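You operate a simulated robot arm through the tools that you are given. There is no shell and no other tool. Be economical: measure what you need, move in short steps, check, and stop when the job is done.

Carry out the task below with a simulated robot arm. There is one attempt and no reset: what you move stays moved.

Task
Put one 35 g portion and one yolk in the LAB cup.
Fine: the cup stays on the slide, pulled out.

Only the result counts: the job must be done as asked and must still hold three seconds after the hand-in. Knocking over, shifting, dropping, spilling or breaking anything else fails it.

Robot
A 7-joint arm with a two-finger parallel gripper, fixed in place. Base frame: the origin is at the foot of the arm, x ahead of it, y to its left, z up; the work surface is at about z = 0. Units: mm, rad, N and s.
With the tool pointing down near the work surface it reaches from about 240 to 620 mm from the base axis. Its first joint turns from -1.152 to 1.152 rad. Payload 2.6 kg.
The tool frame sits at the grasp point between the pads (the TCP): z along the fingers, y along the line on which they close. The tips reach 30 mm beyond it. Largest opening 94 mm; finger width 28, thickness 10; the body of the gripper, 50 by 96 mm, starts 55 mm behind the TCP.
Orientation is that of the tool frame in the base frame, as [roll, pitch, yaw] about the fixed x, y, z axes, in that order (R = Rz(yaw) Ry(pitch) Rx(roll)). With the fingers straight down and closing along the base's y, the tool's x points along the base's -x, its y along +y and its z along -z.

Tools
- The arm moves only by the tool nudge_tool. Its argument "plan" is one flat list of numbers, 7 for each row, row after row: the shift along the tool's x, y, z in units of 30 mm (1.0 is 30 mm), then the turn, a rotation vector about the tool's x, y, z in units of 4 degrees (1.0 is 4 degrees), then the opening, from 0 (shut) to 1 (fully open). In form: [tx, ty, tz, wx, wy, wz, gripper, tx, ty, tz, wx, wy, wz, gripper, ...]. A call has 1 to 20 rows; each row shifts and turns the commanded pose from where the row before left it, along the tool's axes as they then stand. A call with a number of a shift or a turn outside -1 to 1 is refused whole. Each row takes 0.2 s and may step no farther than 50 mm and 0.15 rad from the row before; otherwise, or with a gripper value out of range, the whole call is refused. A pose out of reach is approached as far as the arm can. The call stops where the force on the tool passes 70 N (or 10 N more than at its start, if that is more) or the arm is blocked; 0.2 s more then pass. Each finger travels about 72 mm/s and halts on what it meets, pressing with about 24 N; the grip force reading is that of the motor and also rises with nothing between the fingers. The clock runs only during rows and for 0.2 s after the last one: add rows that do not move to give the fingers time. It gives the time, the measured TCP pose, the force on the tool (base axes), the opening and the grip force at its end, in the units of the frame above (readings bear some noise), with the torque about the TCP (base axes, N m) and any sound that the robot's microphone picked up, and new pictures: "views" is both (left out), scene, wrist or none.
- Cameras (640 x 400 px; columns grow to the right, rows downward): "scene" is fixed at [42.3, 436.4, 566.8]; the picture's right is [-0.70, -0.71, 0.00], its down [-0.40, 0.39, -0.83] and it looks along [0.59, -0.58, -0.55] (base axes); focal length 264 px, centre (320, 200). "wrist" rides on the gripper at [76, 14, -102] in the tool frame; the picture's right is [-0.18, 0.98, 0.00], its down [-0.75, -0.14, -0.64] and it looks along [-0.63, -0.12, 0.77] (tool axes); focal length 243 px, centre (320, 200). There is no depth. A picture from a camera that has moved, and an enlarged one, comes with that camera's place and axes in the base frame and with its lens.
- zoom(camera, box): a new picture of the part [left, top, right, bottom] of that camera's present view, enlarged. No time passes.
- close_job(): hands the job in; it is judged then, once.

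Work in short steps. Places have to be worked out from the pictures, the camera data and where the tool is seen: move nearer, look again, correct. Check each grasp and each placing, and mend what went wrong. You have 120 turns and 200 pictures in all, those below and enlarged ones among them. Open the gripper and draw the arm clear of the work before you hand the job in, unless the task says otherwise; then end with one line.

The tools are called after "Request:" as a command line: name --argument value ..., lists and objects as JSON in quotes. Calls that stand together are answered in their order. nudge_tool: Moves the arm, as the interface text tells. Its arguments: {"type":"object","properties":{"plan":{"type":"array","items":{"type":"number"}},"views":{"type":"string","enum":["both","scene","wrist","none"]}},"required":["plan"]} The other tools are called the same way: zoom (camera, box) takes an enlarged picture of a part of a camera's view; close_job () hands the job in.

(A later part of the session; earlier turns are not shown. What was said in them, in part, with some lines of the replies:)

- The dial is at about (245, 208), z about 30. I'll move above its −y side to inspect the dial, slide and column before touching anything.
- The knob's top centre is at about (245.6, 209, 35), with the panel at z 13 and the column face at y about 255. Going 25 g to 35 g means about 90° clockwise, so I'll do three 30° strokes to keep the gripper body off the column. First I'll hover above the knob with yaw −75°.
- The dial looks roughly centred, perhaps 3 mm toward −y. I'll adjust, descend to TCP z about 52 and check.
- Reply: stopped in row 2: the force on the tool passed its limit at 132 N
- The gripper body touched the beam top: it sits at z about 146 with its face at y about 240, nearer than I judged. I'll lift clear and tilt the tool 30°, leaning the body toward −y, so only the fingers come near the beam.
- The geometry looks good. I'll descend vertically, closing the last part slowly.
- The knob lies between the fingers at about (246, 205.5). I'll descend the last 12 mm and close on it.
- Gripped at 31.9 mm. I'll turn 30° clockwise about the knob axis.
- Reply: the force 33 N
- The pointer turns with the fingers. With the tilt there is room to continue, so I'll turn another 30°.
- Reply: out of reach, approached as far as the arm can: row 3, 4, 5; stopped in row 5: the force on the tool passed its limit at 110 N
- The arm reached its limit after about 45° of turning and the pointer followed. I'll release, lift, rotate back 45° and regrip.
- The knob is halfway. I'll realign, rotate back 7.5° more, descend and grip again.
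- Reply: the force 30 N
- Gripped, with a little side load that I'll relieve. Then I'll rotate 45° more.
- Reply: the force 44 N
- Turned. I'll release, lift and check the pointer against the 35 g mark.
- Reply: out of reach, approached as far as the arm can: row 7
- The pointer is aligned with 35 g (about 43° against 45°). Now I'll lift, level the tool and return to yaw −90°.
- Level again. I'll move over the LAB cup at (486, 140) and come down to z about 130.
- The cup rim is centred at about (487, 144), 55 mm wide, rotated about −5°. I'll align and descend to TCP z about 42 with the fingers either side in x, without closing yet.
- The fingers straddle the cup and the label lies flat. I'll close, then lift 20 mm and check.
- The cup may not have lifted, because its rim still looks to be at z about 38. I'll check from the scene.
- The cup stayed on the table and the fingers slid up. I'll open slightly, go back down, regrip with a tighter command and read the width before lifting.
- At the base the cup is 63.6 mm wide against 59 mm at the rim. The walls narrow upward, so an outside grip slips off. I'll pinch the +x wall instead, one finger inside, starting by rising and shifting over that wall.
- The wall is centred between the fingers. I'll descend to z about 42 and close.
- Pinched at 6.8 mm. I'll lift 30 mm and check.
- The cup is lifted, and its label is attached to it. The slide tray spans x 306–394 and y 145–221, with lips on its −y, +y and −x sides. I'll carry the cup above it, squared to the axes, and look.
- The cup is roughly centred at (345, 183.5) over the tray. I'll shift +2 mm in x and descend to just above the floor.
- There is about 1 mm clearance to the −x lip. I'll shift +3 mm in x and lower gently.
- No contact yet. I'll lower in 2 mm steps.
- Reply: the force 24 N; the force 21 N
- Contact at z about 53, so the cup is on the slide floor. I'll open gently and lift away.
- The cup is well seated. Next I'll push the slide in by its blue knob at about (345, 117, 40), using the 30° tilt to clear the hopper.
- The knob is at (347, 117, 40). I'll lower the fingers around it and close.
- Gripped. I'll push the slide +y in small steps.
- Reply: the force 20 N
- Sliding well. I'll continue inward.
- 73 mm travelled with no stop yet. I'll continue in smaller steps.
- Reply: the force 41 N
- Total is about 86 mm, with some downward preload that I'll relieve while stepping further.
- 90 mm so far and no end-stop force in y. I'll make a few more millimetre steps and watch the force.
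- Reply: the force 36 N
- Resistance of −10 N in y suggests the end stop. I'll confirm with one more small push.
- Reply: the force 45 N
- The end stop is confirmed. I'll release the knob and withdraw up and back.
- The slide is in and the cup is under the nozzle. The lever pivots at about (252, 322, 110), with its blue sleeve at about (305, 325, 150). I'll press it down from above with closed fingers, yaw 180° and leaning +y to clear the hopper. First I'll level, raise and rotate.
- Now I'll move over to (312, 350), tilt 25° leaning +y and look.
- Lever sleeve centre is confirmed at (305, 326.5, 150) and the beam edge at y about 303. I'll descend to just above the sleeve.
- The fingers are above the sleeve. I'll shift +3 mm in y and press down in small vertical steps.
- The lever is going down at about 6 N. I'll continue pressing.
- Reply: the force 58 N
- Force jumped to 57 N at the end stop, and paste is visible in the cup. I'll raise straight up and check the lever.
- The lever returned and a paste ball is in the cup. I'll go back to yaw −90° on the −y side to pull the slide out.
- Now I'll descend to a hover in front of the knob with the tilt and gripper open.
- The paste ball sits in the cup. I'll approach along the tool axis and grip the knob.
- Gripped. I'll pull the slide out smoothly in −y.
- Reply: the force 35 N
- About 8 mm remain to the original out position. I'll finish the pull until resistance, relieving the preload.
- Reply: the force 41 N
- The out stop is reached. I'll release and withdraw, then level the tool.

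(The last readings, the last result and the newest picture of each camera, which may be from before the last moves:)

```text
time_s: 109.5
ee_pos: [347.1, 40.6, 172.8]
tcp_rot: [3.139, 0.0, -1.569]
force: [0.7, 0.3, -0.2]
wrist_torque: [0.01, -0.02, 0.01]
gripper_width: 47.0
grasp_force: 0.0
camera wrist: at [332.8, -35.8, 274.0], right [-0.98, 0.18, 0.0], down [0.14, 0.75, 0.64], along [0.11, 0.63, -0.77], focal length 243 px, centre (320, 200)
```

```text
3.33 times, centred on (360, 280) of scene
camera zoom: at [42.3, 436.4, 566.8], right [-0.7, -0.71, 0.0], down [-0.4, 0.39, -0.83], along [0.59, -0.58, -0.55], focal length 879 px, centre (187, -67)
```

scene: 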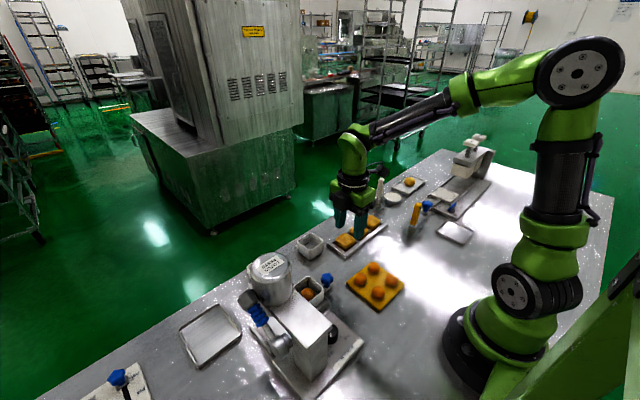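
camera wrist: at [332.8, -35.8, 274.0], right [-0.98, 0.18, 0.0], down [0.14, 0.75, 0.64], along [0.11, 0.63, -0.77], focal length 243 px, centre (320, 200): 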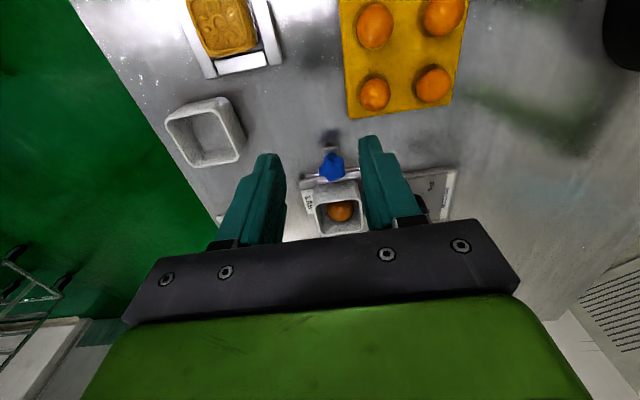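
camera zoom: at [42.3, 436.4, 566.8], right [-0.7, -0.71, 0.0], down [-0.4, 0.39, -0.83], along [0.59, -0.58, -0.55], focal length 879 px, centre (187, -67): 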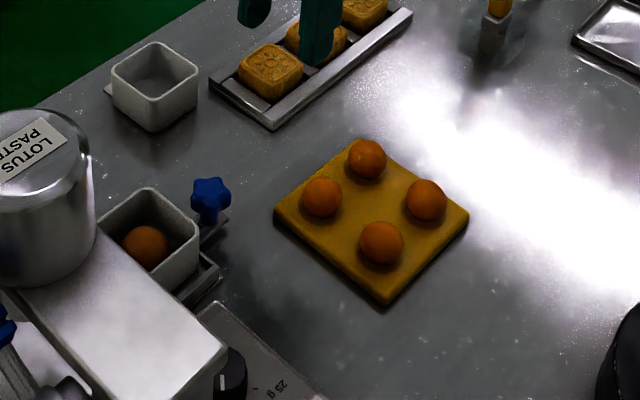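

The slide is out with paste in the cup. The nearest yolk is at about (291, 47.5), z about 22, 28 mm across. I'll hover low over it.

Request:
nudge_tool --plan '[-0.08, 0.62, 0.5, 0, 0, 0, 0.5, -0.08, 0.62, 0.5, 0, 0, 0, 0.5, -0.07, 0.62, 0.5, 0, 0, 0, 0.5, 0, 0, 0.8, 0, 0, 0, 0.5, 0, 0, 0.8, 0, 0, 0, 0.5, 0, 0, 0, 0, 0, 0, 0.5]'

Request:
zoom --camera "wrist" --box '[220, 40, 460, 240]'

Request:
zoom --camera "scene" --box '[300, 210, 420, 310]'

```text
time_s: 110.9
ee_pos: [290.8, 49.1, 78.6]
tcp_rot: [3.139, 0.003, -1.569]
force: [-0.1, 0.2, 0.0]
wrist_torque: [0.0, 0.0, 0.04]
gripper_width: 46.9
grasp_force: 0.1
camera wrist: at [277.7, -27.8, 179.3], right [-0.98, 0.18, 0.0], down [0.14, 0.75, 0.64], along [0.11, 0.63, -0.77], focal length 243 px, centre (320, 200)
```

scene: 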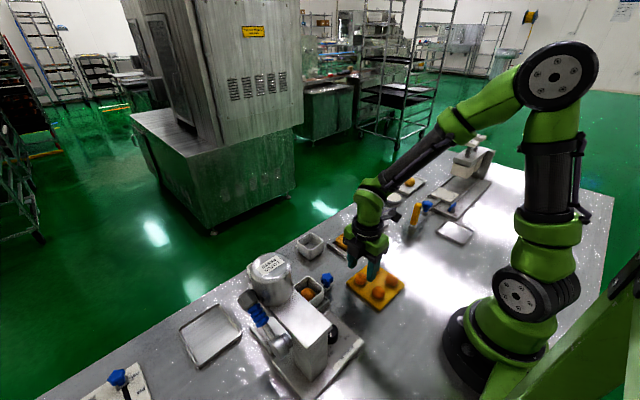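
wrist: 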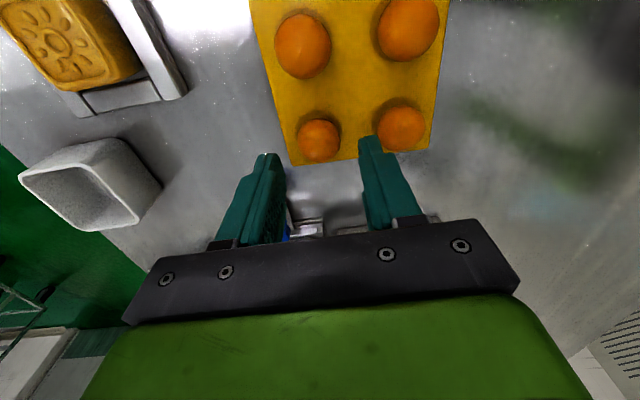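

```text
2.00 times, centred on (340, 140) of wrist
camera zoom: at [277.7, -27.8, 179.3], right [-0.98, 0.18, 0.0], down [0.14, 0.75, 0.64], along [0.11, 0.63, -0.77], focal length 485 px, centre (280, 320)
```

zoom: 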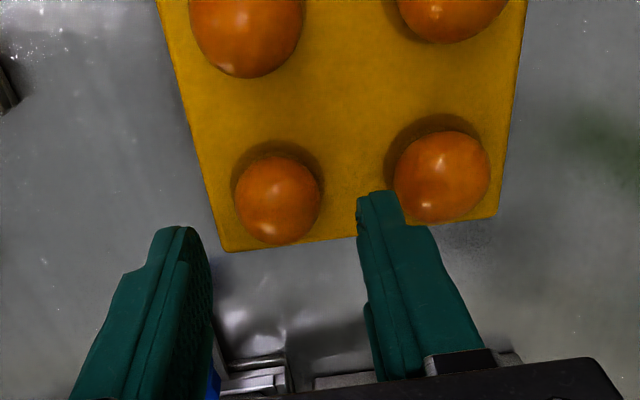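

```text
4.00 times, centred on (360, 260) of scene
camera zoom: at [42.3, 436.4, 566.8], right [-0.7, -0.71, 0.0], down [-0.4, 0.39, -0.83], along [0.59, -0.58, -0.55], focal length 1055 px, centre (160, -40)
```

zoom: 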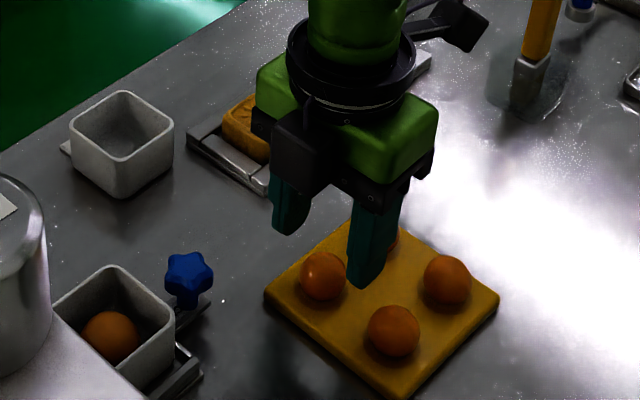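

The yolk is centred between the fingers. I'll descend to TCP z about 46 and close gradually.

Request:
nudge_tool --plan '[0, 0, 0.5, 0, 0, 0, 0.5, 0, 0, 0.4, 0, 0, 0, 0.5, 0, 0, 0.19, 0, 0, 0, 0.5, 0, 0, 0, 0, 0, 0, 0.4, 0, 0, 0, 0, 0, 0, 0.34, 0, 0, 0, 0, 0, 0, 0.31, 0, 0, 0, 0, 0, 0, 0.29, 0, 0, 0, 0, 0, 0, 0.29]' --views "wrist"

```text
time_s: 112.7
ee_pos: [291.3, 47.9, 46.4]
tcp_rot: [3.137, 0.002, -1.57]
force: [1.1, 0.2, 0.3]
wrist_torque: [0.01, 0.02, -0.01]
gripper_width: 28.1
grasp_force: 0.8
camera wrist: at [277.7, -28.8, 147.4], right [-0.98, 0.18, 0.0], down [0.14, 0.75, 0.64], along [0.11, 0.63, -0.77], focal length 243 px, centre (320, 200)
```

wrist: 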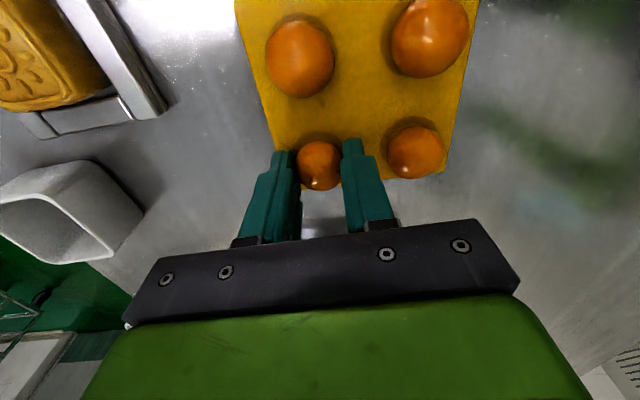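

Contact is starting at 28.1 mm. I'll tighten slightly and read the grip force.

Request:
nudge_tool --plan '[0, 0, 0, 0, 0, 0, 0.275, 0, 0, 0, 0, 0, 0, 0.265, 0, 0, 0, 0, 0, 0, 0.265]' --views "none"

```text
time_s: 113.5
ee_pos: [291.4, 49.3, 45.4]
tcp_rot: [3.138, 0.004, -1.57]
force: [0.1, 1.3, 0.4]
wrist_torque: [0.0, 0.0, 0.02]
gripper_width: 26.2
grasp_force: 24.3
```

Grip is 24 N at 26.2 mm. I'll lift and check.

Request:
nudge_tool --plan '[0, 0, -0.3, 0, 0, 0, 0.265, 0, 0, -0.6, 0, 0, 0, 0.265, 0, 0, -0.8, 0, 0, 0, 0.265, 0, 0, -0.6, 0, 0, 0, 0.265, 0, 0, 0, 0, 0, 0, 0.265]'

Request:
zoom --camera "wrist" --box '[220, 40, 460, 240]'

Request:
zoom --camera "scene" --box '[280, 210, 420, 320]'

```text
time_s: 114.7
ee_pos: [289.1, 47.0, 117.4]
tcp_rot: [3.139, 0.001, -1.57]
force: [0.6, -0.4, 0.4]
wrist_torque: [-0.04, 0.01, 0.01]
gripper_width: 26.3
grasp_force: 24.2
camera wrist: at [276.8, -29.8, 217.5], right [-0.98, 0.18, 0.0], down [0.14, 0.75, 0.64], along [0.11, 0.63, -0.77], focal length 243 px, centre (320, 200)
```

scene: 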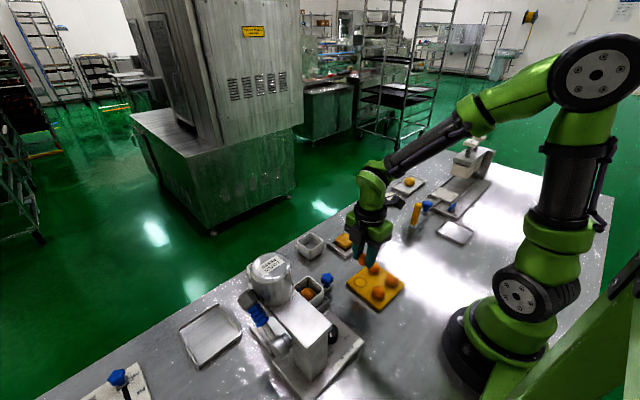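
wrist: 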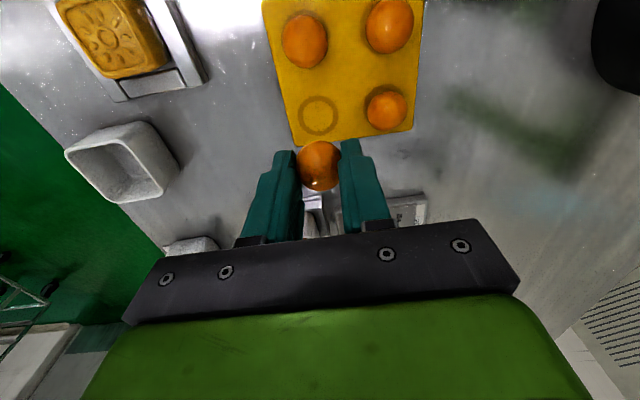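

```text
2.00 times, centred on (340, 140) of wrist
camera zoom: at [276.8, -29.8, 217.5], right [-0.98, 0.18, 0.0], down [0.14, 0.75, 0.64], along [0.11, 0.63, -0.77], focal length 485 px, centre (280, 320)
```

zoom: 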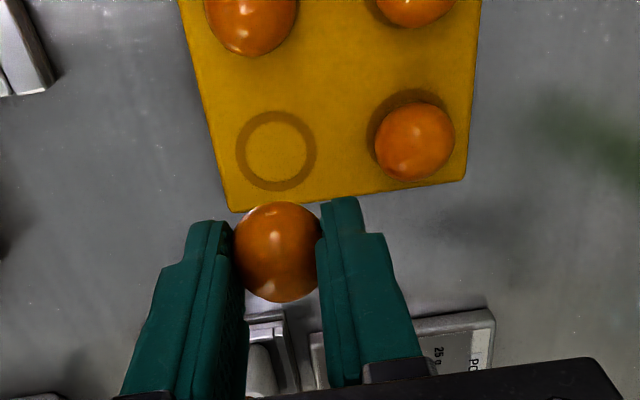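

```text
3.64 times, centred on (350, 265) of scene
camera zoom: at [42.3, 436.4, 566.8], right [-0.7, -0.71, 0.0], down [-0.4, 0.39, -0.83], along [0.59, -0.58, -0.55], focal length 959 px, centre (211, -36)
```

zoom: 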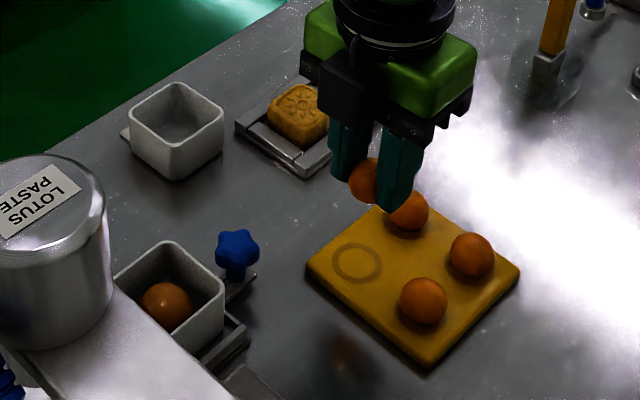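

The yolk is held. I'll carry it above the free −y side of the cup at (347, 172).

Request:
nudge_tool --plan '[-0.4, -0.19, -0.1, 0, 0, 0, 0.265, -0.75, -0.35, -0.1, 0, 0, 0, 0.265, -0.8, -0.37, -0.1, 0, 0, 0, 0.265, -0.8, -0.37, -0.1, 0, 0, 0, 0.265, -0.75, -0.35, 0, 0, 0, 0, 0.265, -0.67, -0.3, 0, 0, 0, 0, 0.265, 0, 0, 0, 0, 0, 0, 0.265]'

Request:
zoom --camera "wrist" --box '[220, 40, 460, 240]'

Request:
zoom --camera "scene" --box '[240, 200, 380, 340]'

```text
time_s: 116.3
ee_pos: [348.9, 172.1, 128.6]
tcp_rot: [3.137, 0.002, -1.569]
force: [-0.3, -0.1, 0.3]
wrist_torque: [0.01, 0.01, 0.01]
gripper_width: 25.9
grasp_force: 23.5
camera wrist: at [335.8, 95.7, 229.9], right [-0.98, 0.18, 0.0], down [0.14, 0.75, 0.64], along [0.11, 0.63, -0.77], focal length 243 px, centre (320, 200)
```

scene: 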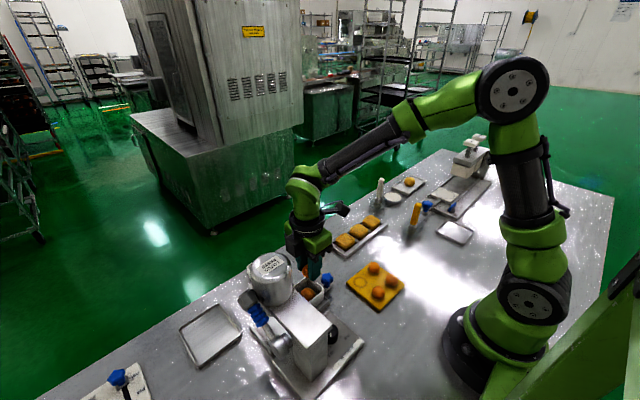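
wrist: 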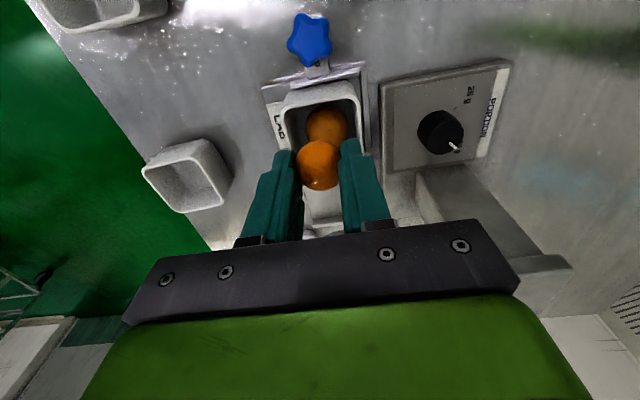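

```text
2.00 times, centred on (340, 140) of wrist
camera zoom: at [335.8, 95.7, 229.9], right [-0.98, 0.18, 0.0], down [0.14, 0.75, 0.64], along [0.11, 0.63, -0.77], focal length 485 px, centre (280, 320)
```

zoom: 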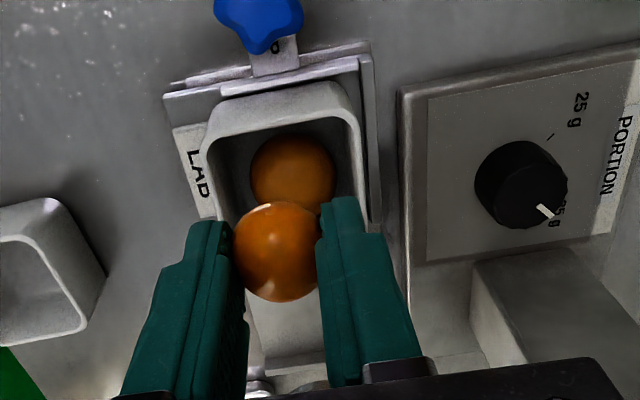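

```text
2.86 times, centred on (310, 270) of scene
camera zoom: at [42.3, 436.4, 566.8], right [-0.7, -0.71, 0.0], down [-0.4, 0.39, -0.83], along [0.59, -0.58, -0.55], focal length 754 px, centre (349, 0)
```

zoom: 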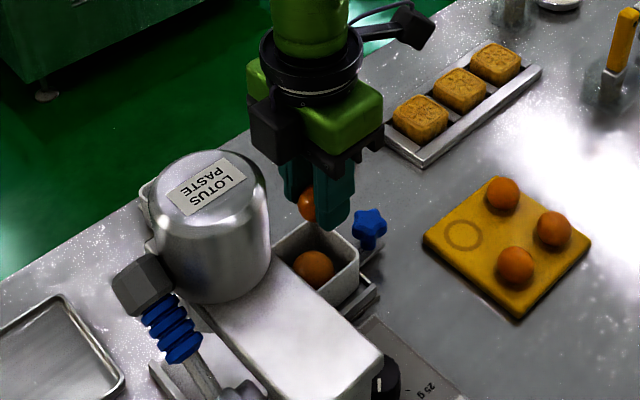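

The paste ball sits slightly toward (−x, −y), so the roomiest spot is the (+x, +y) corner at about (358, 195). I'll tilt 30° to stay clear of the hopper and hover there first.

Request:
nudge_tool --plan '[0, 0, 0, 0, -0.94, 0, 0.265, 0, 0, 0, 0, -0.94, 0, 0.265, 0, 0, 0, 0, -0.94, 0, 0.265, 0, 0, 0, 0, -0.94, 0, 0.265, 0, 0, 0, 0, -0.94, 0, 0.265, 0, 0, 0, 0, -0.94, 0, 0.265, 0, 0, 0, 0, -0.94, 0, 0.265, 0, 0, 0, 0, -0.94, 0, 0.265, 0.05, -0.15, 0.5, 0, 0, 0, 0.265, 0.05, -0.15, 0.5, 0, 0, 0, 0.265, 0, 0, 0, 0, 0, 0, 0.265]'

Request:
zoom --camera "wrist" --box '[220, 40, 460, 240]'

Request:
zoom --camera "scene" --box '[250, 230, 370, 330]'

```text
time_s: 118.7
ee_pos: [357.5, 184.9, 100.4]
tcp_rot: [3.137, 0.526, -1.571]
force: [0.1, 0.3, -0.5]
wrist_torque: [-0.02, -0.04, 0.01]
gripper_width: 26.3
grasp_force: 23.9
camera wrist: at [343.7, 67.3, 149.7], right [-0.98, 0.16, 0.1], down [0.14, 0.33, 0.93], along [0.11, 0.93, -0.35], focal length 243 px, centre (320, 200)
```

scene: 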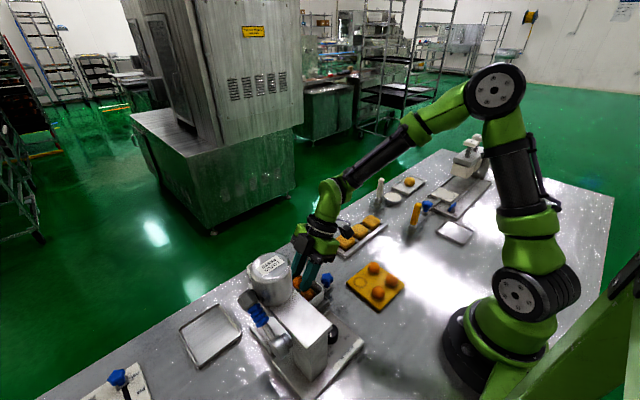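
wrist: 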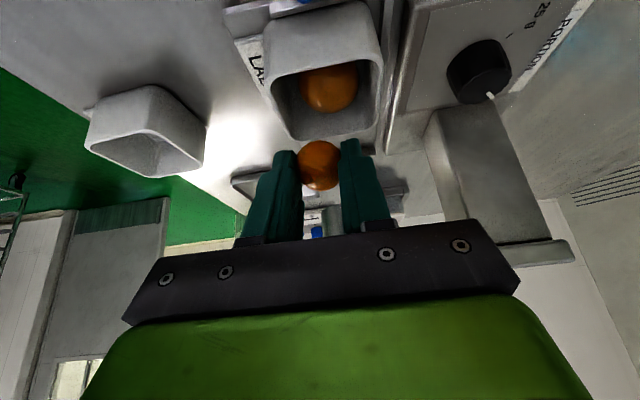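

```text
2.00 times, centred on (340, 140) of wrist
camera zoom: at [343.7, 67.3, 149.7], right [-0.98, 0.16, 0.1], down [0.14, 0.33, 0.93], along [0.11, 0.93, -0.35], focal length 485 px, centre (280, 320)
```

zoom: 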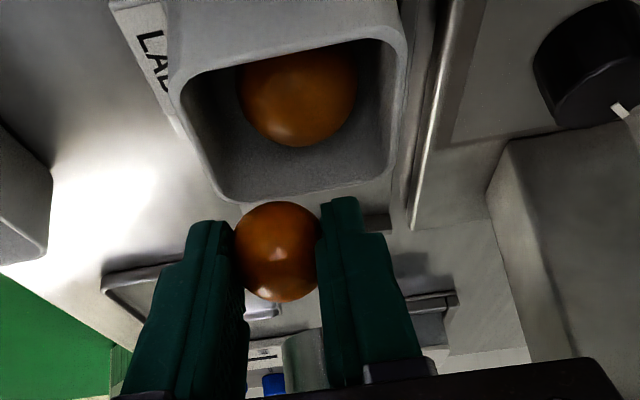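

```text
4.00 times, centred on (310, 280) of scene
camera zoom: at [42.3, 436.4, 566.8], right [-0.7, -0.71, 0.0], down [-0.4, 0.39, -0.83], along [0.59, -0.58, -0.55], focal length 1055 px, centre (360, -120)
```

zoom: 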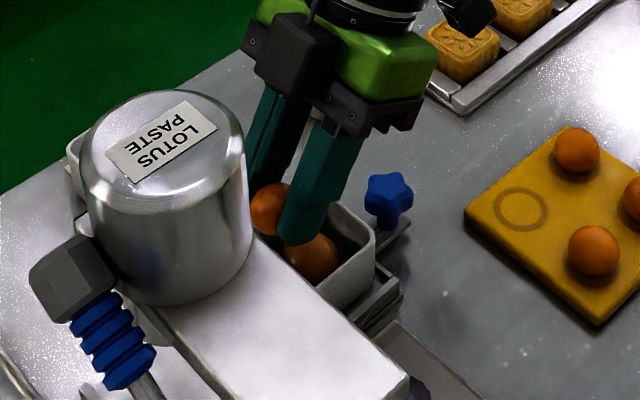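

The yolk is over the far +x corner of the cup. I'll lower it to just above the rim.

Request:
nudge_tool --plan '[0.09, -0.03, 0.16, 0, 0, 0, 0.265, 0.09, -0.02, 0.16, 0, 0, 0, 0.265, 0, 0, 0, 0, 0, 0, 0.265]'

Request:
zoom --camera "wrist" --box '[220, 40, 460, 240]'

Request:
zoom --camera "scene" --box '[270, 250, 350, 320]'

```text
time_s: 119.5
ee_pos: [358.2, 185.2, 89.2]
tcp_rot: [3.137, 0.53, -1.571]
force: [-0.3, -1.0, -0.1]
wrist_torque: [0.05, 0.02, 0.01]
gripper_width: 25.9
grasp_force: 24.1
camera wrist: at [344.8, 67.4, 139.1], right [-0.98, 0.16, 0.1], down [0.14, 0.33, 0.93], along [0.12, 0.93, -0.35], focal length 243 px, centre (320, 200)
```

scene: 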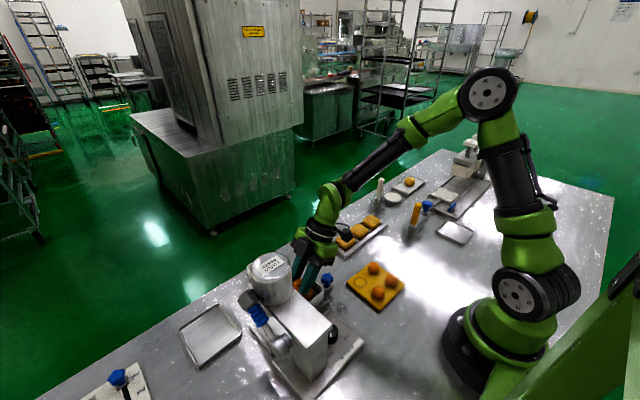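
wrist: 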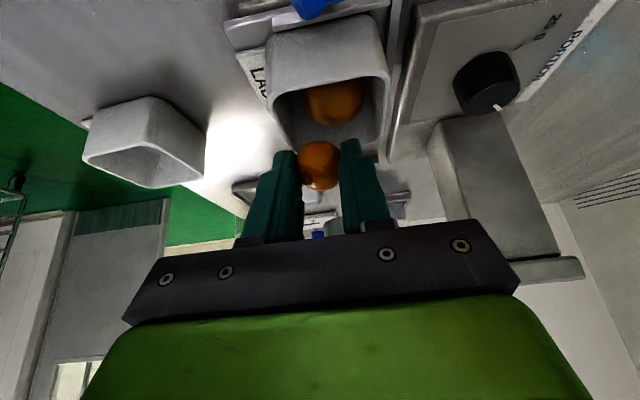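

```text
2.00 times, centred on (340, 140) of wrist
camera zoom: at [344.8, 67.4, 139.1], right [-0.98, 0.16, 0.1], down [0.14, 0.33, 0.93], along [0.12, 0.93, -0.35], focal length 485 px, centre (280, 320)
```

zoom: 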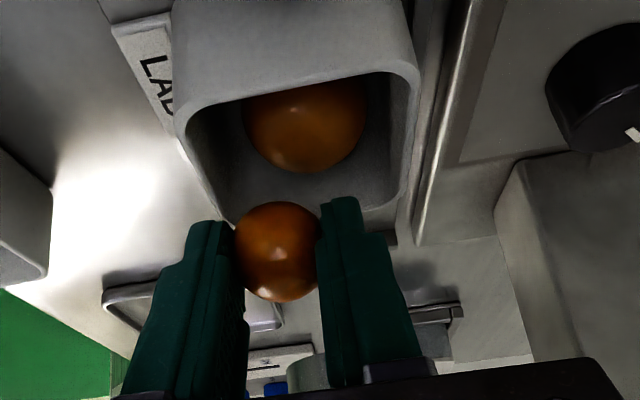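

```text
5.71 times, centred on (310, 285) of scene
camera zoom: at [42.3, 436.4, 566.8], right [-0.7, -0.71, 0.0], down [-0.4, 0.39, -0.83], along [0.59, -0.58, -0.55], focal length 1507 px, centre (377, -286)
```

zoom: 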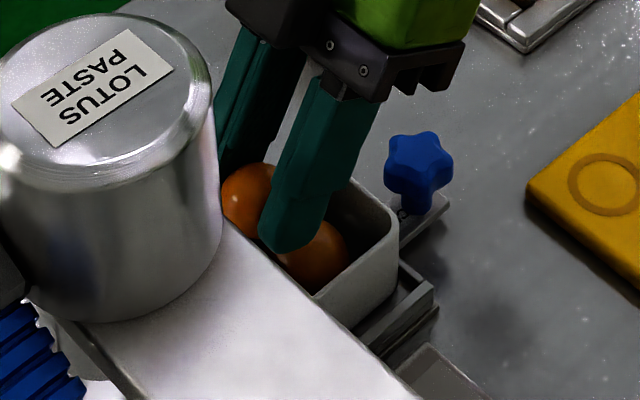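

The yolk is at about (358, 192.5), centre z about 72. I'll shift 3 mm toward −y for margin to the far rim, then release gently.

Request:
nudge_tool --plan '[0.09, 0, -0.05, 0, 0, 0, 0.265, 0, 0, 0, 0, 0, 0, 0.265, 0, 0, 0, 0, 0, 0, 0.3, 0, 0, 0, 0, 0, 0, 0.34, 0, 0, 0, 0, 0, 0, 0.4, 0, 0, 0, 0, 0, 0, 0.4]'

Request:
zoom --camera "wrist" --box '[220, 40, 460, 240]'

Request:
zoom --camera "scene" --box '[270, 250, 350, 320]'

```text
time_s: 120.9
ee_pos: [358.8, 182.2, 89.0]
tcp_rot: [3.138, 0.524, -1.572]
force: [1.0, 0.3, -0.1]
wrist_torque: [-0.01, 0.02, 0.0]
gripper_width: 37.7
grasp_force: 0.1
camera wrist: at [345.2, 63.7, 139.1], right [-0.98, 0.16, 0.1], down [0.14, 0.33, 0.93], along [0.11, 0.93, -0.35], focal length 243 px, centre (320, 200)
```

scene: 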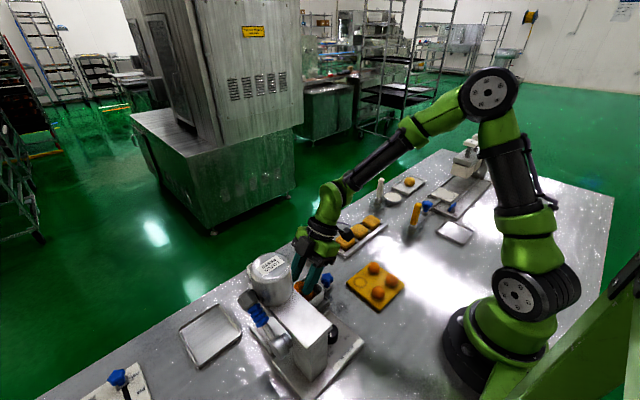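
wrist: 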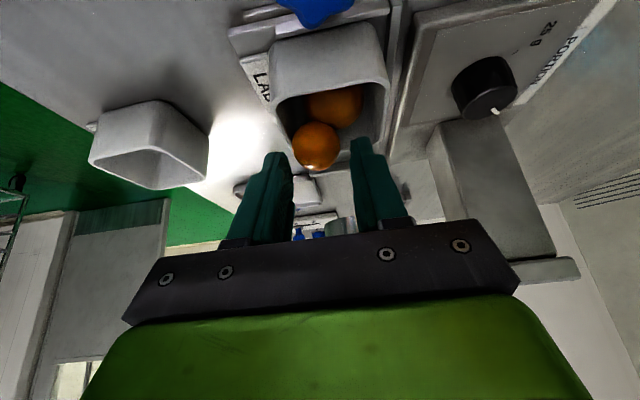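

```text
2.00 times, centred on (340, 140) of wrist
camera zoom: at [345.2, 63.7, 139.1], right [-0.98, 0.16, 0.1], down [0.14, 0.33, 0.93], along [0.11, 0.93, -0.35], focal length 485 px, centre (280, 320)
```

zoom: 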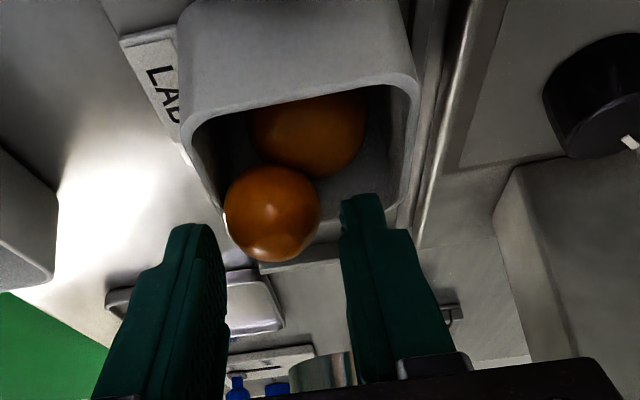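

```text
5.71 times, centred on (310, 285) of scene
camera zoom: at [42.3, 436.4, 566.8], right [-0.7, -0.71, 0.0], down [-0.4, 0.39, -0.83], along [0.59, -0.58, -0.55], focal length 1507 px, centre (377, -286)
```

zoom: 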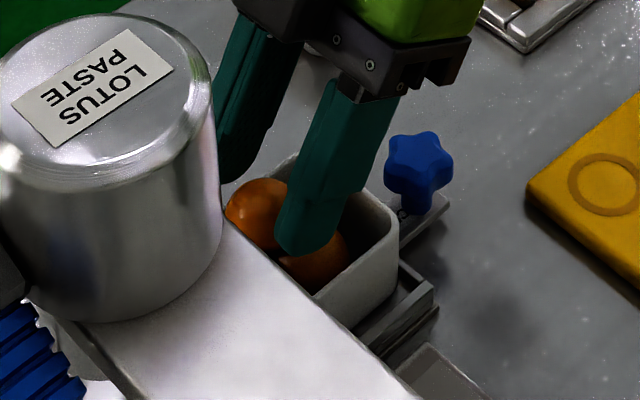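

The yolk was released into the corner. I'll withdraw straight back and check how it rests.

Request:
nudge_tool --plan '[0, 0, -0.4, 0, 0, 0, 0.45, 0, 0, -0.8, 0, 0, 0, 0.45, 0, 0, -0.9, 0, 0, 0, 0.45, 0, 0, -0.5, 0, 0, 0, 0.45, 0, 0, 0, 0, 0, 0, 0.45]'

Request:
zoom --camera "wrist" --box '[240, 20, 420, 180]'

Request:
zoom --camera "scene" --box '[270, 250, 350, 320]'

```text
time_s: 122.1
ee_pos: [358.0, 143.1, 158.0]
tcp_rot: [3.138, 0.525, -1.572]
force: [0.8, -0.3, -0.2]
wrist_torque: [-0.03, 0.01, 0.03]
gripper_width: 42.2
grasp_force: 0.0
camera wrist: at [345.3, 25.7, 207.1], right [-0.98, 0.16, 0.1], down [0.14, 0.33, 0.93], along [0.11, 0.93, -0.35], focal length 243 px, centre (320, 200)
```

scene: 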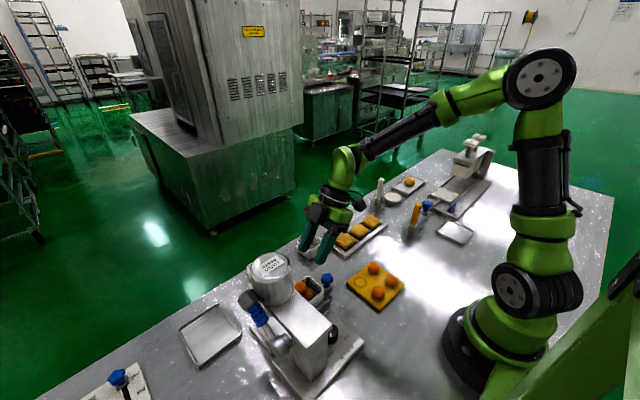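
wrist: 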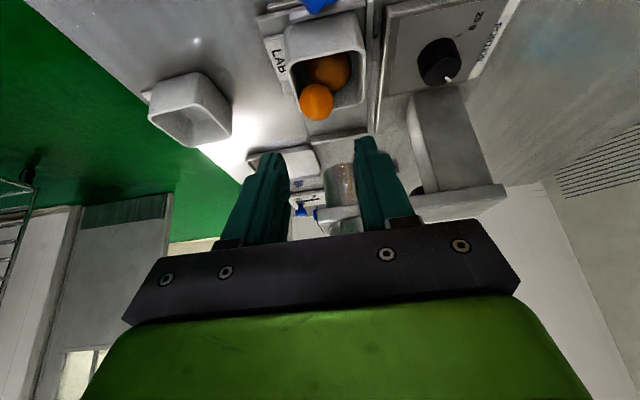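

```text
2.50 times, centred on (330, 100) of wrist
camera zoom: at [345.3, 25.7, 207.1], right [-0.98, 0.16, 0.1], down [0.14, 0.33, 0.93], along [0.11, 0.93, -0.35], focal length 606 px, centre (295, 450)
```

zoom: 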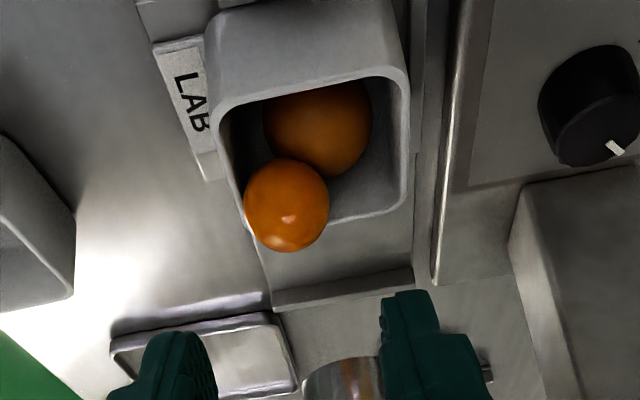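

```text
5.71 times, centred on (310, 285) of scene
camera zoom: at [42.3, 436.4, 566.8], right [-0.7, -0.71, 0.0], down [-0.4, 0.39, -0.83], along [0.59, -0.58, -0.55], focal length 1507 px, centre (377, -286)
```

zoom: 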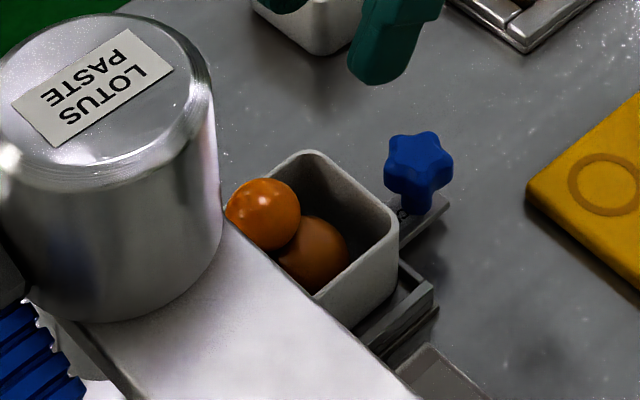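

The yolk is wedged between the paste ball and the (+x, +y) corner, with its centre at about (359.5, 190.5, 56), roughly at rim height. I'll seat it deeper by pressing softly with closed fingertips, using less tilt (15°) so the push goes down and slightly inward.

Request:
nudge_tool --plan '[0, 0, -0.3, 0, 0.94, 0, 0.2, 0, 0, 0, 0, 0.94, 0, 0, 0, 0, 0, 0, 0.94, 0, 0, 0, 0, 0, 0, 0.93, 0, 0, 0, 0, 0, 0, 0, 0, 0]'

Request:
zoom --camera "wrist" --box '[240, 40, 420, 200]'

```text
time_s: 123.3
ee_pos: [359.3, 138.8, 164.8]
tcp_rot: [3.139, 0.263, -1.572]
force: [0.5, -0.4, 0.3]
wrist_torque: [0.01, -0.02, 0.0]
gripper_width: 0.0
grasp_force: 24.0
camera wrist: at [345.7, 38.1, 243.0], right [-0.98, 0.18, 0.05], down [0.14, 0.56, 0.82], along [0.11, 0.81, -0.58], focal length 243 px, centre (320, 200)
```

scene: 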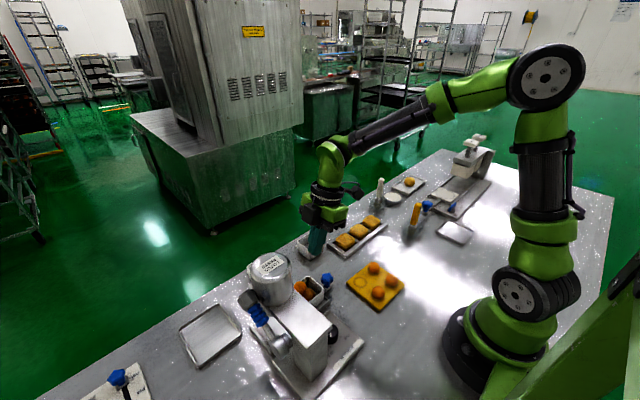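
wrist: 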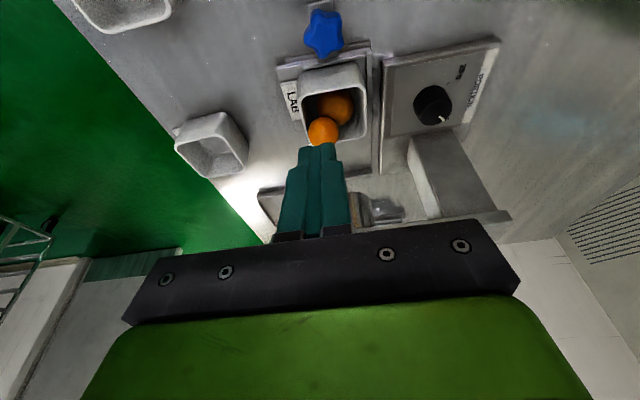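

```text
2.50 times, centred on (330, 120) of wrist
camera zoom: at [345.7, 38.1, 243.0], right [-0.98, 0.18, 0.05], down [0.14, 0.56, 0.82], along [0.11, 0.81, -0.58], focal length 606 px, centre (295, 400)
```

zoom: 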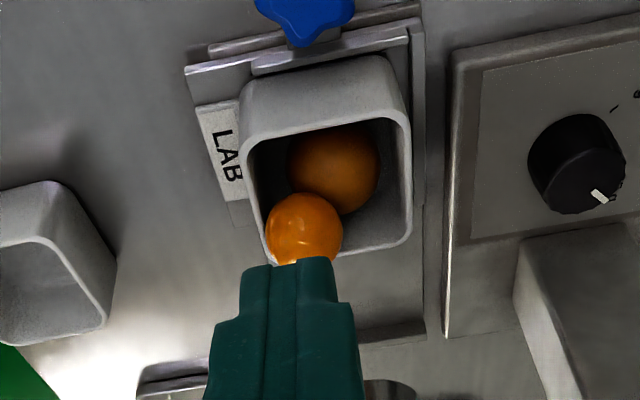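

The yolk is confirmed at (360, 190.4, 56). I'll move the fingertip edge to just above it.

Request:
nudge_tool --plan '[-0.477, 0, 0.735, 0, 0, 0, 0, -0.477, 0, 0.735, 0, 0, 0, 0, -0.477, 0, 0.735, 0, 0, 0, 0, 0, 0, 0, 0, 0, 0, 0]'

Request:
zoom --camera "wrist" --box '[240, 40, 420, 200]'

Request:
zoom --camera "scene" --box '[270, 240, 350, 310]'

```text
time_s: 124.3
ee_pos: [357.2, 196.9, 111.1]
tcp_rot: [3.137, 0.265, -1.571]
force: [-0.1, 0.0, 0.4]
wrist_torque: [-0.02, 0.01, -0.02]
gripper_width: 0.0
grasp_force: 23.8
camera wrist: at [343.8, 96.6, 189.6], right [-0.98, 0.18, 0.05], down [0.14, 0.56, 0.82], along [0.11, 0.81, -0.58], focal length 243 px, centre (320, 200)
```

scene: 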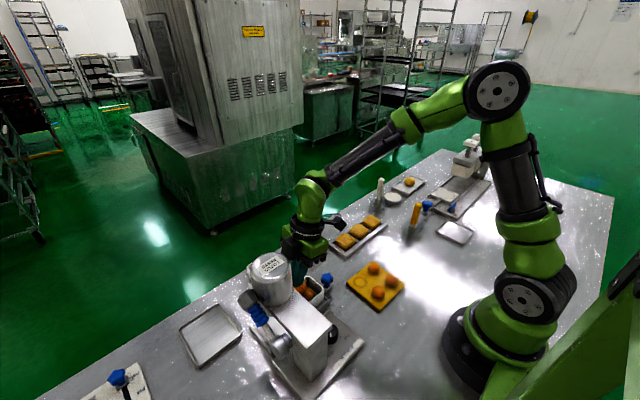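
wrist: 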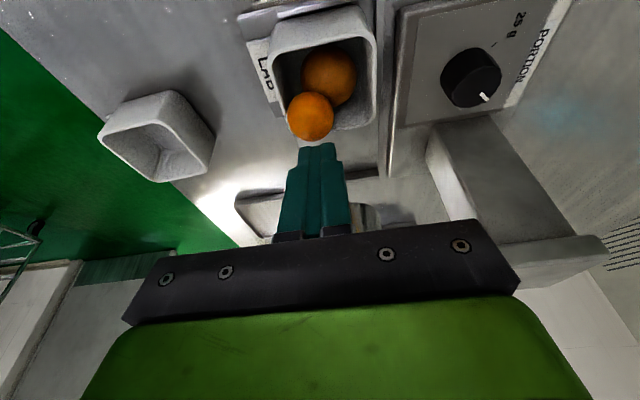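

```text
2.50 times, centred on (330, 120) of wrist
camera zoom: at [343.8, 96.6, 189.6], right [-0.98, 0.18, 0.05], down [0.14, 0.56, 0.82], along [0.11, 0.81, -0.58], focal length 606 px, centre (295, 400)
```

zoom: 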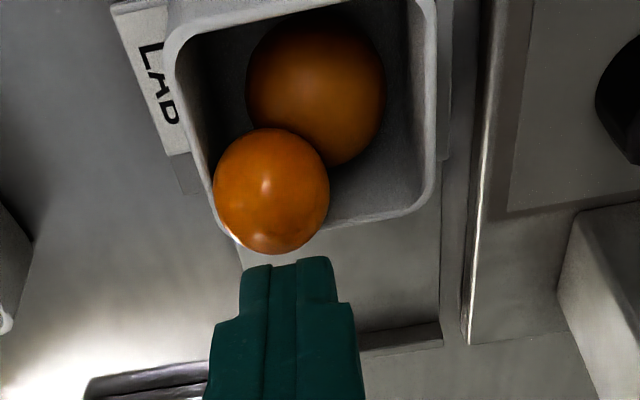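

```text
5.71 times, centred on (310, 275) of scene
camera zoom: at [42.3, 436.4, 566.8], right [-0.7, -0.71, 0.0], down [-0.4, 0.39, -0.83], along [0.59, -0.58, -0.55], focal length 1507 px, centre (377, -229)
```

zoom: 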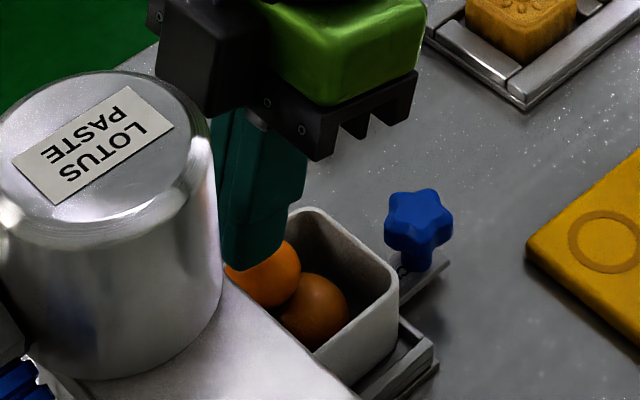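

The yolk centre is at about (360, 190, 57), just under the fingertip. I'll lower vertically in 3 mm steps and watch the force.

Request:
nudge_tool --plan '[0.026, 0, 0.097, 0, 0, 0, 0, 0.026, 0, 0.097, 0, 0, 0, 0, 0.026, 0, 0.097, 0, 0, 0, 0, 0, 0, 0, 0, 0, 0, 0]' --views "wrist"

Request:
zoom --camera "wrist" --box '[240, 40, 420, 200]'

```text
time_s: 125.3
ee_pos: [358.5, 197.2, 103.2]
tcp_rot: [3.138, 0.267, -1.57]
force: [-0.4, 0.4, 1.6]
wrist_torque: [0.01, 0.05, 0.02]
gripper_width: 0.1
grasp_force: 24.1
camera wrist: at [344.7, 96.4, 181.3], right [-0.98, 0.18, 0.05], down [0.14, 0.56, 0.82], along [0.11, 0.81, -0.58], focal length 243 px, centre (320, 200)
```

wrist: 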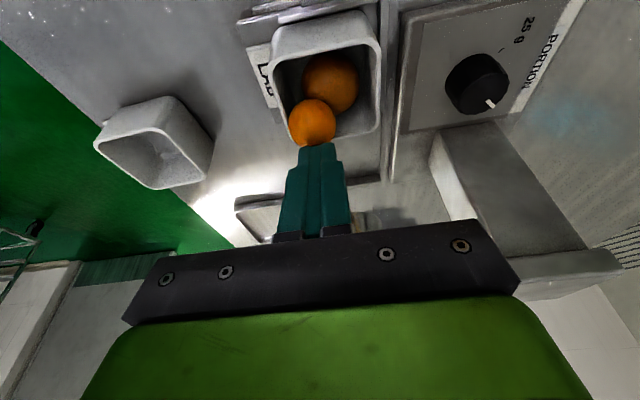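

```text
2.50 times, centred on (330, 120) of wrist
camera zoom: at [344.7, 96.4, 181.3], right [-0.98, 0.18, 0.05], down [0.14, 0.56, 0.82], along [0.11, 0.81, -0.58], focal length 606 px, centre (295, 400)
```

zoom: 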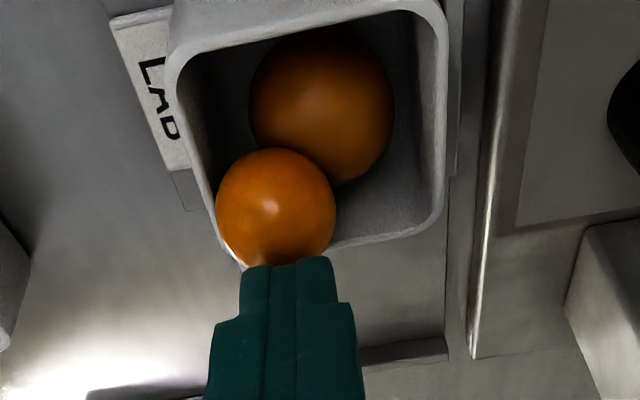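

A first touch of about 1.6 N. I'll continue in 2 mm steps.

Request:
nudge_tool --plan '[0.017, 0, 0.064, 0, 0, 0, 0, 0.017, 0, 0.064, 0, 0, 0, 0, 0, 0, 0, 0, 0, 0, 0]' --views "wrist"

Request:
zoom --camera "wrist" --box '[240, 40, 420, 200]'

```text
time_s: 126.1
ee_pos: [359.9, 198.1, 100.1]
tcp_rot: [-3.139, 0.267, -1.57]
force: [-1.3, -1.3, 33.1]
wrist_torque: [-0.26, 0.06, -0.09]
gripper_width: 0.0
grasp_force: 24.1
camera wrist: at [346.0, 96.9, 178.5], right [-0.98, 0.18, 0.05], down [0.14, 0.56, 0.82], along [0.12, 0.81, -0.57], focal length 243 px, centre (320, 200)
```

wrist: 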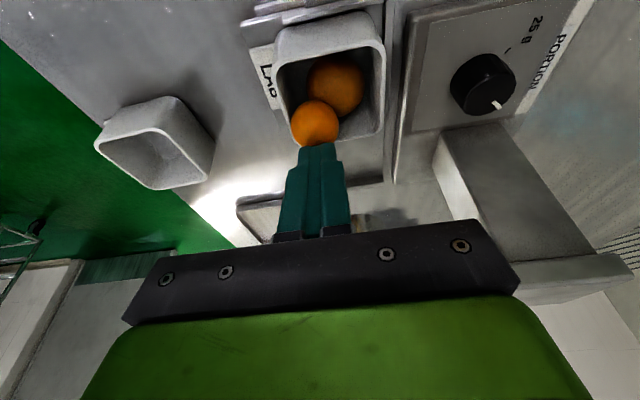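

```text
2.50 times, centred on (330, 120) of wrist
camera zoom: at [346.0, 96.9, 178.5], right [-0.98, 0.18, 0.05], down [0.14, 0.56, 0.82], along [0.12, 0.81, -0.57], focal length 606 px, centre (295, 400)
```

zoom: 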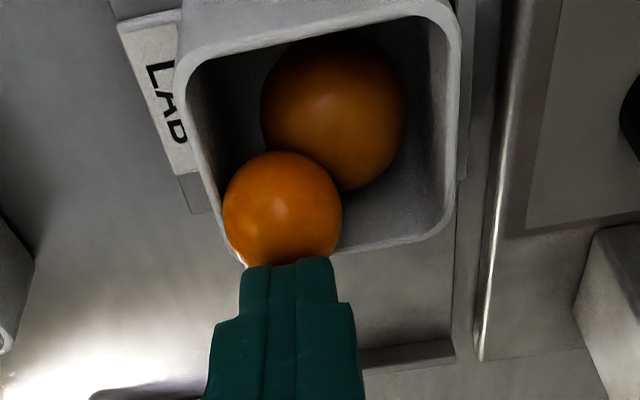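

The yolk is firmly seated: the force rose to 33 N without it moving further, so I'll stop pressing. I'll back off and check that it stays put.

Request:
nudge_tool --plan '[-0.035, 0, -0.13, 0, 0, 0, 0, -0.1, 0, -0.4, 0, 0, 0, 0, 0, 0, -0.9, 0, 0, 0, 0, 0.3, 0, -0.9, 0, 0, 0, 0, 0.5, 0, -0.5, 0, 0, 0, 0, 0.5, 0, 0, 0, 0, 0, 0, 0.5, 0, 0, 0, 0, 0, 0.3, 0, 0, 0, 0, 0, 0, 0.5, 0, 0, 0, 0, 0, 0, 0.5]'

Request:
zoom --camera "wrist" --box '[240, 60, 440, 240]'

Request:
zoom --camera "scene" --box '[270, 240, 350, 310]'

```text
time_s: 128.1
ee_pos: [358.4, 128.2, 168.7]
tcp_rot: [3.136, 0.263, -1.571]
force: [-0.5, 0.4, 0.6]
wrist_torque: [0.01, -0.01, 0.0]
gripper_width: 47.1
grasp_force: 0.1
camera wrist: at [344.2, 26.7, 246.0], right [-0.98, 0.18, 0.05], down [0.14, 0.56, 0.82], along [0.11, 0.81, -0.58], focal length 243 px, centre (320, 200)
```

scene: 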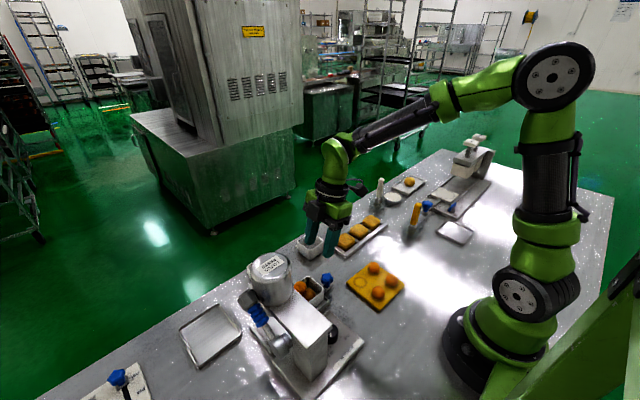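
wrist: 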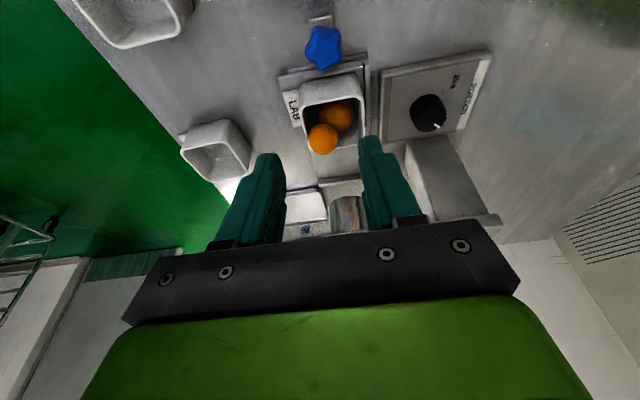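

```text
2.22 times, centred on (340, 150) of wrist
camera zoom: at [344.2, 26.7, 246.0], right [-0.98, 0.18, 0.05], down [0.14, 0.56, 0.82], along [0.11, 0.81, -0.58], focal length 539 px, centre (276, 311)
```

zoom: 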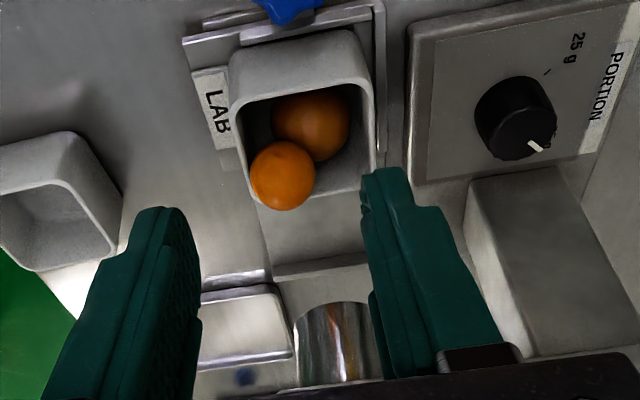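

```text
5.71 times, centred on (310, 275) of scene
camera zoom: at [42.3, 436.4, 566.8], right [-0.7, -0.71, 0.0], down [-0.4, 0.39, -0.83], along [0.59, -0.58, -0.55], focal length 1507 px, centre (377, -229)
```

zoom: 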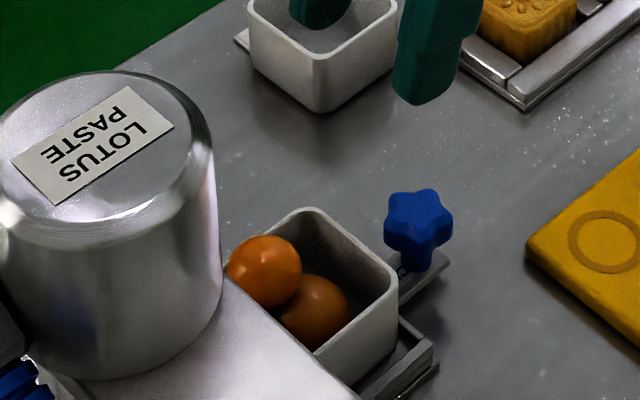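

The yolk and paste ball are both stable in the LAB cup, the slide is out, the lever is up and the dial is at 35 g. I'll raise the arm clear and take a last look.

Request:
nudge_tool --plan '[0, 0, -0.9, 0, 0.94, 0, 0.6, 0, 0, -0.9, 0, 0.94, 0, 0.6, 0, 0, -0.9, 0, 0.94, 0, 0.6, 0, 0, -0.9, 0, 0.93, 0, 0.6, 0.6, 0, -0.6, 0, 0, 0, 0.6, 0, 0, 0, 0, 0, 0, 0.6, 0, 0, 0, 0, 0, 0, 0.6, 0, 0, 0, 0, 0, 0, 0.6, 0, 0, 0, 0, 0, 0, 0.6, 0, 0, 0, 0, 0, 0, 0.6, 0, 0, 0, 0, 0, 0, 0.6, 0, 0, 0, 0, 0, 0, 0.6]'

Request:
zoom --camera "scene" --box '[200, 210, 420, 370]'

Request:
zoom --camera "wrist" --box '[220, 60, 480, 240]'

```text
time_s: 130.7
ee_pos: [360.2, 90.3, 292.4]
tcp_rot: [3.138, 0.005, -1.57]
force: [-0.4, 0.4, -1.1]
wrist_torque: [0.02, 0.02, -0.03]
gripper_width: 56.0
grasp_force: 0.0
camera wrist: at [346.7, 14.2, 394.3], right [-0.98, 0.18, 0.0], down [0.14, 0.75, 0.64], along [0.11, 0.63, -0.77], focal length 243 px, centre (320, 200)
```

scene: 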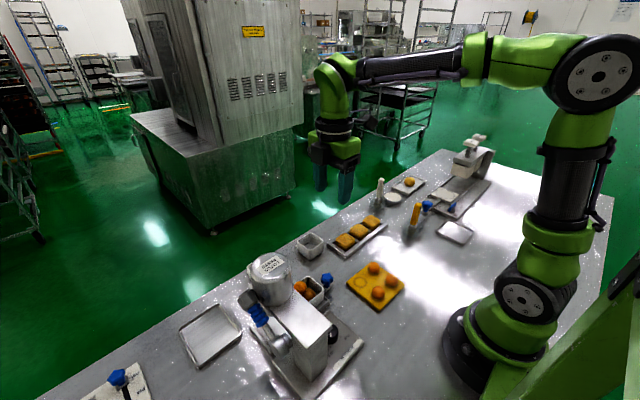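
wrist: 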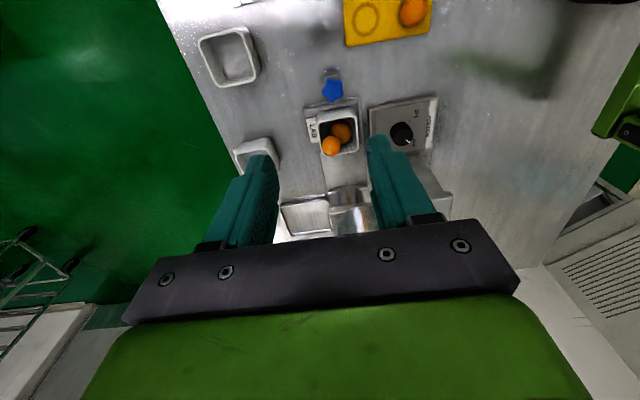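

```text
2.50 times, centred on (310, 290) of scene
camera zoom: at [42.3, 436.4, 566.8], right [-0.7, -0.71, 0.0], down [-0.4, 0.39, -0.83], along [0.59, -0.58, -0.55], focal length 659 px, centre (345, -25)
```

zoom: 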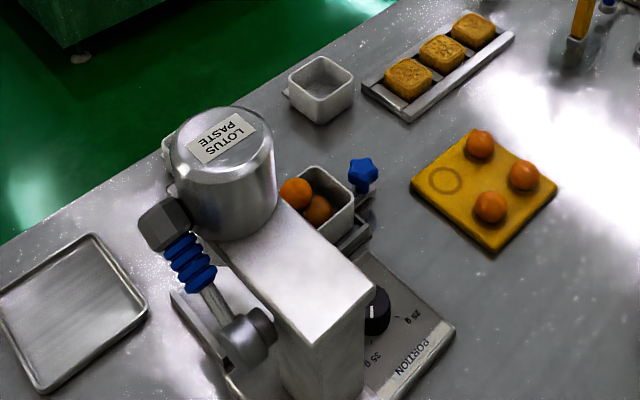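

```text
2.22 times, centred on (350, 150) of wrist
camera zoom: at [346.7, 14.2, 394.3], right [-0.98, 0.18, 0.0], down [0.14, 0.75, 0.64], along [0.11, 0.63, -0.77], focal length 539 px, centre (253, 311)
```

zoom: 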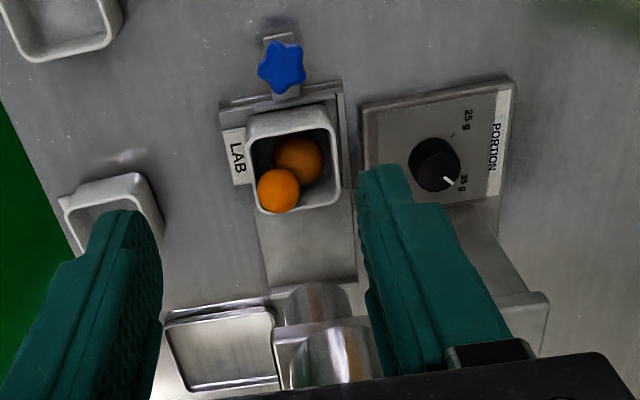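

The final view shows everything at rest and the gripper open and clear. I'll hand in.

Request:
close_job

```text
The job is handed in.
```

I put one 35 g portion of lotus paste and one yolk in the LAB cup, which is on the slide, pulled out. The yolk rests in one corner against the paste ball, with its centre about level with the rim. It did not move after I let go, and I have handed the job in.
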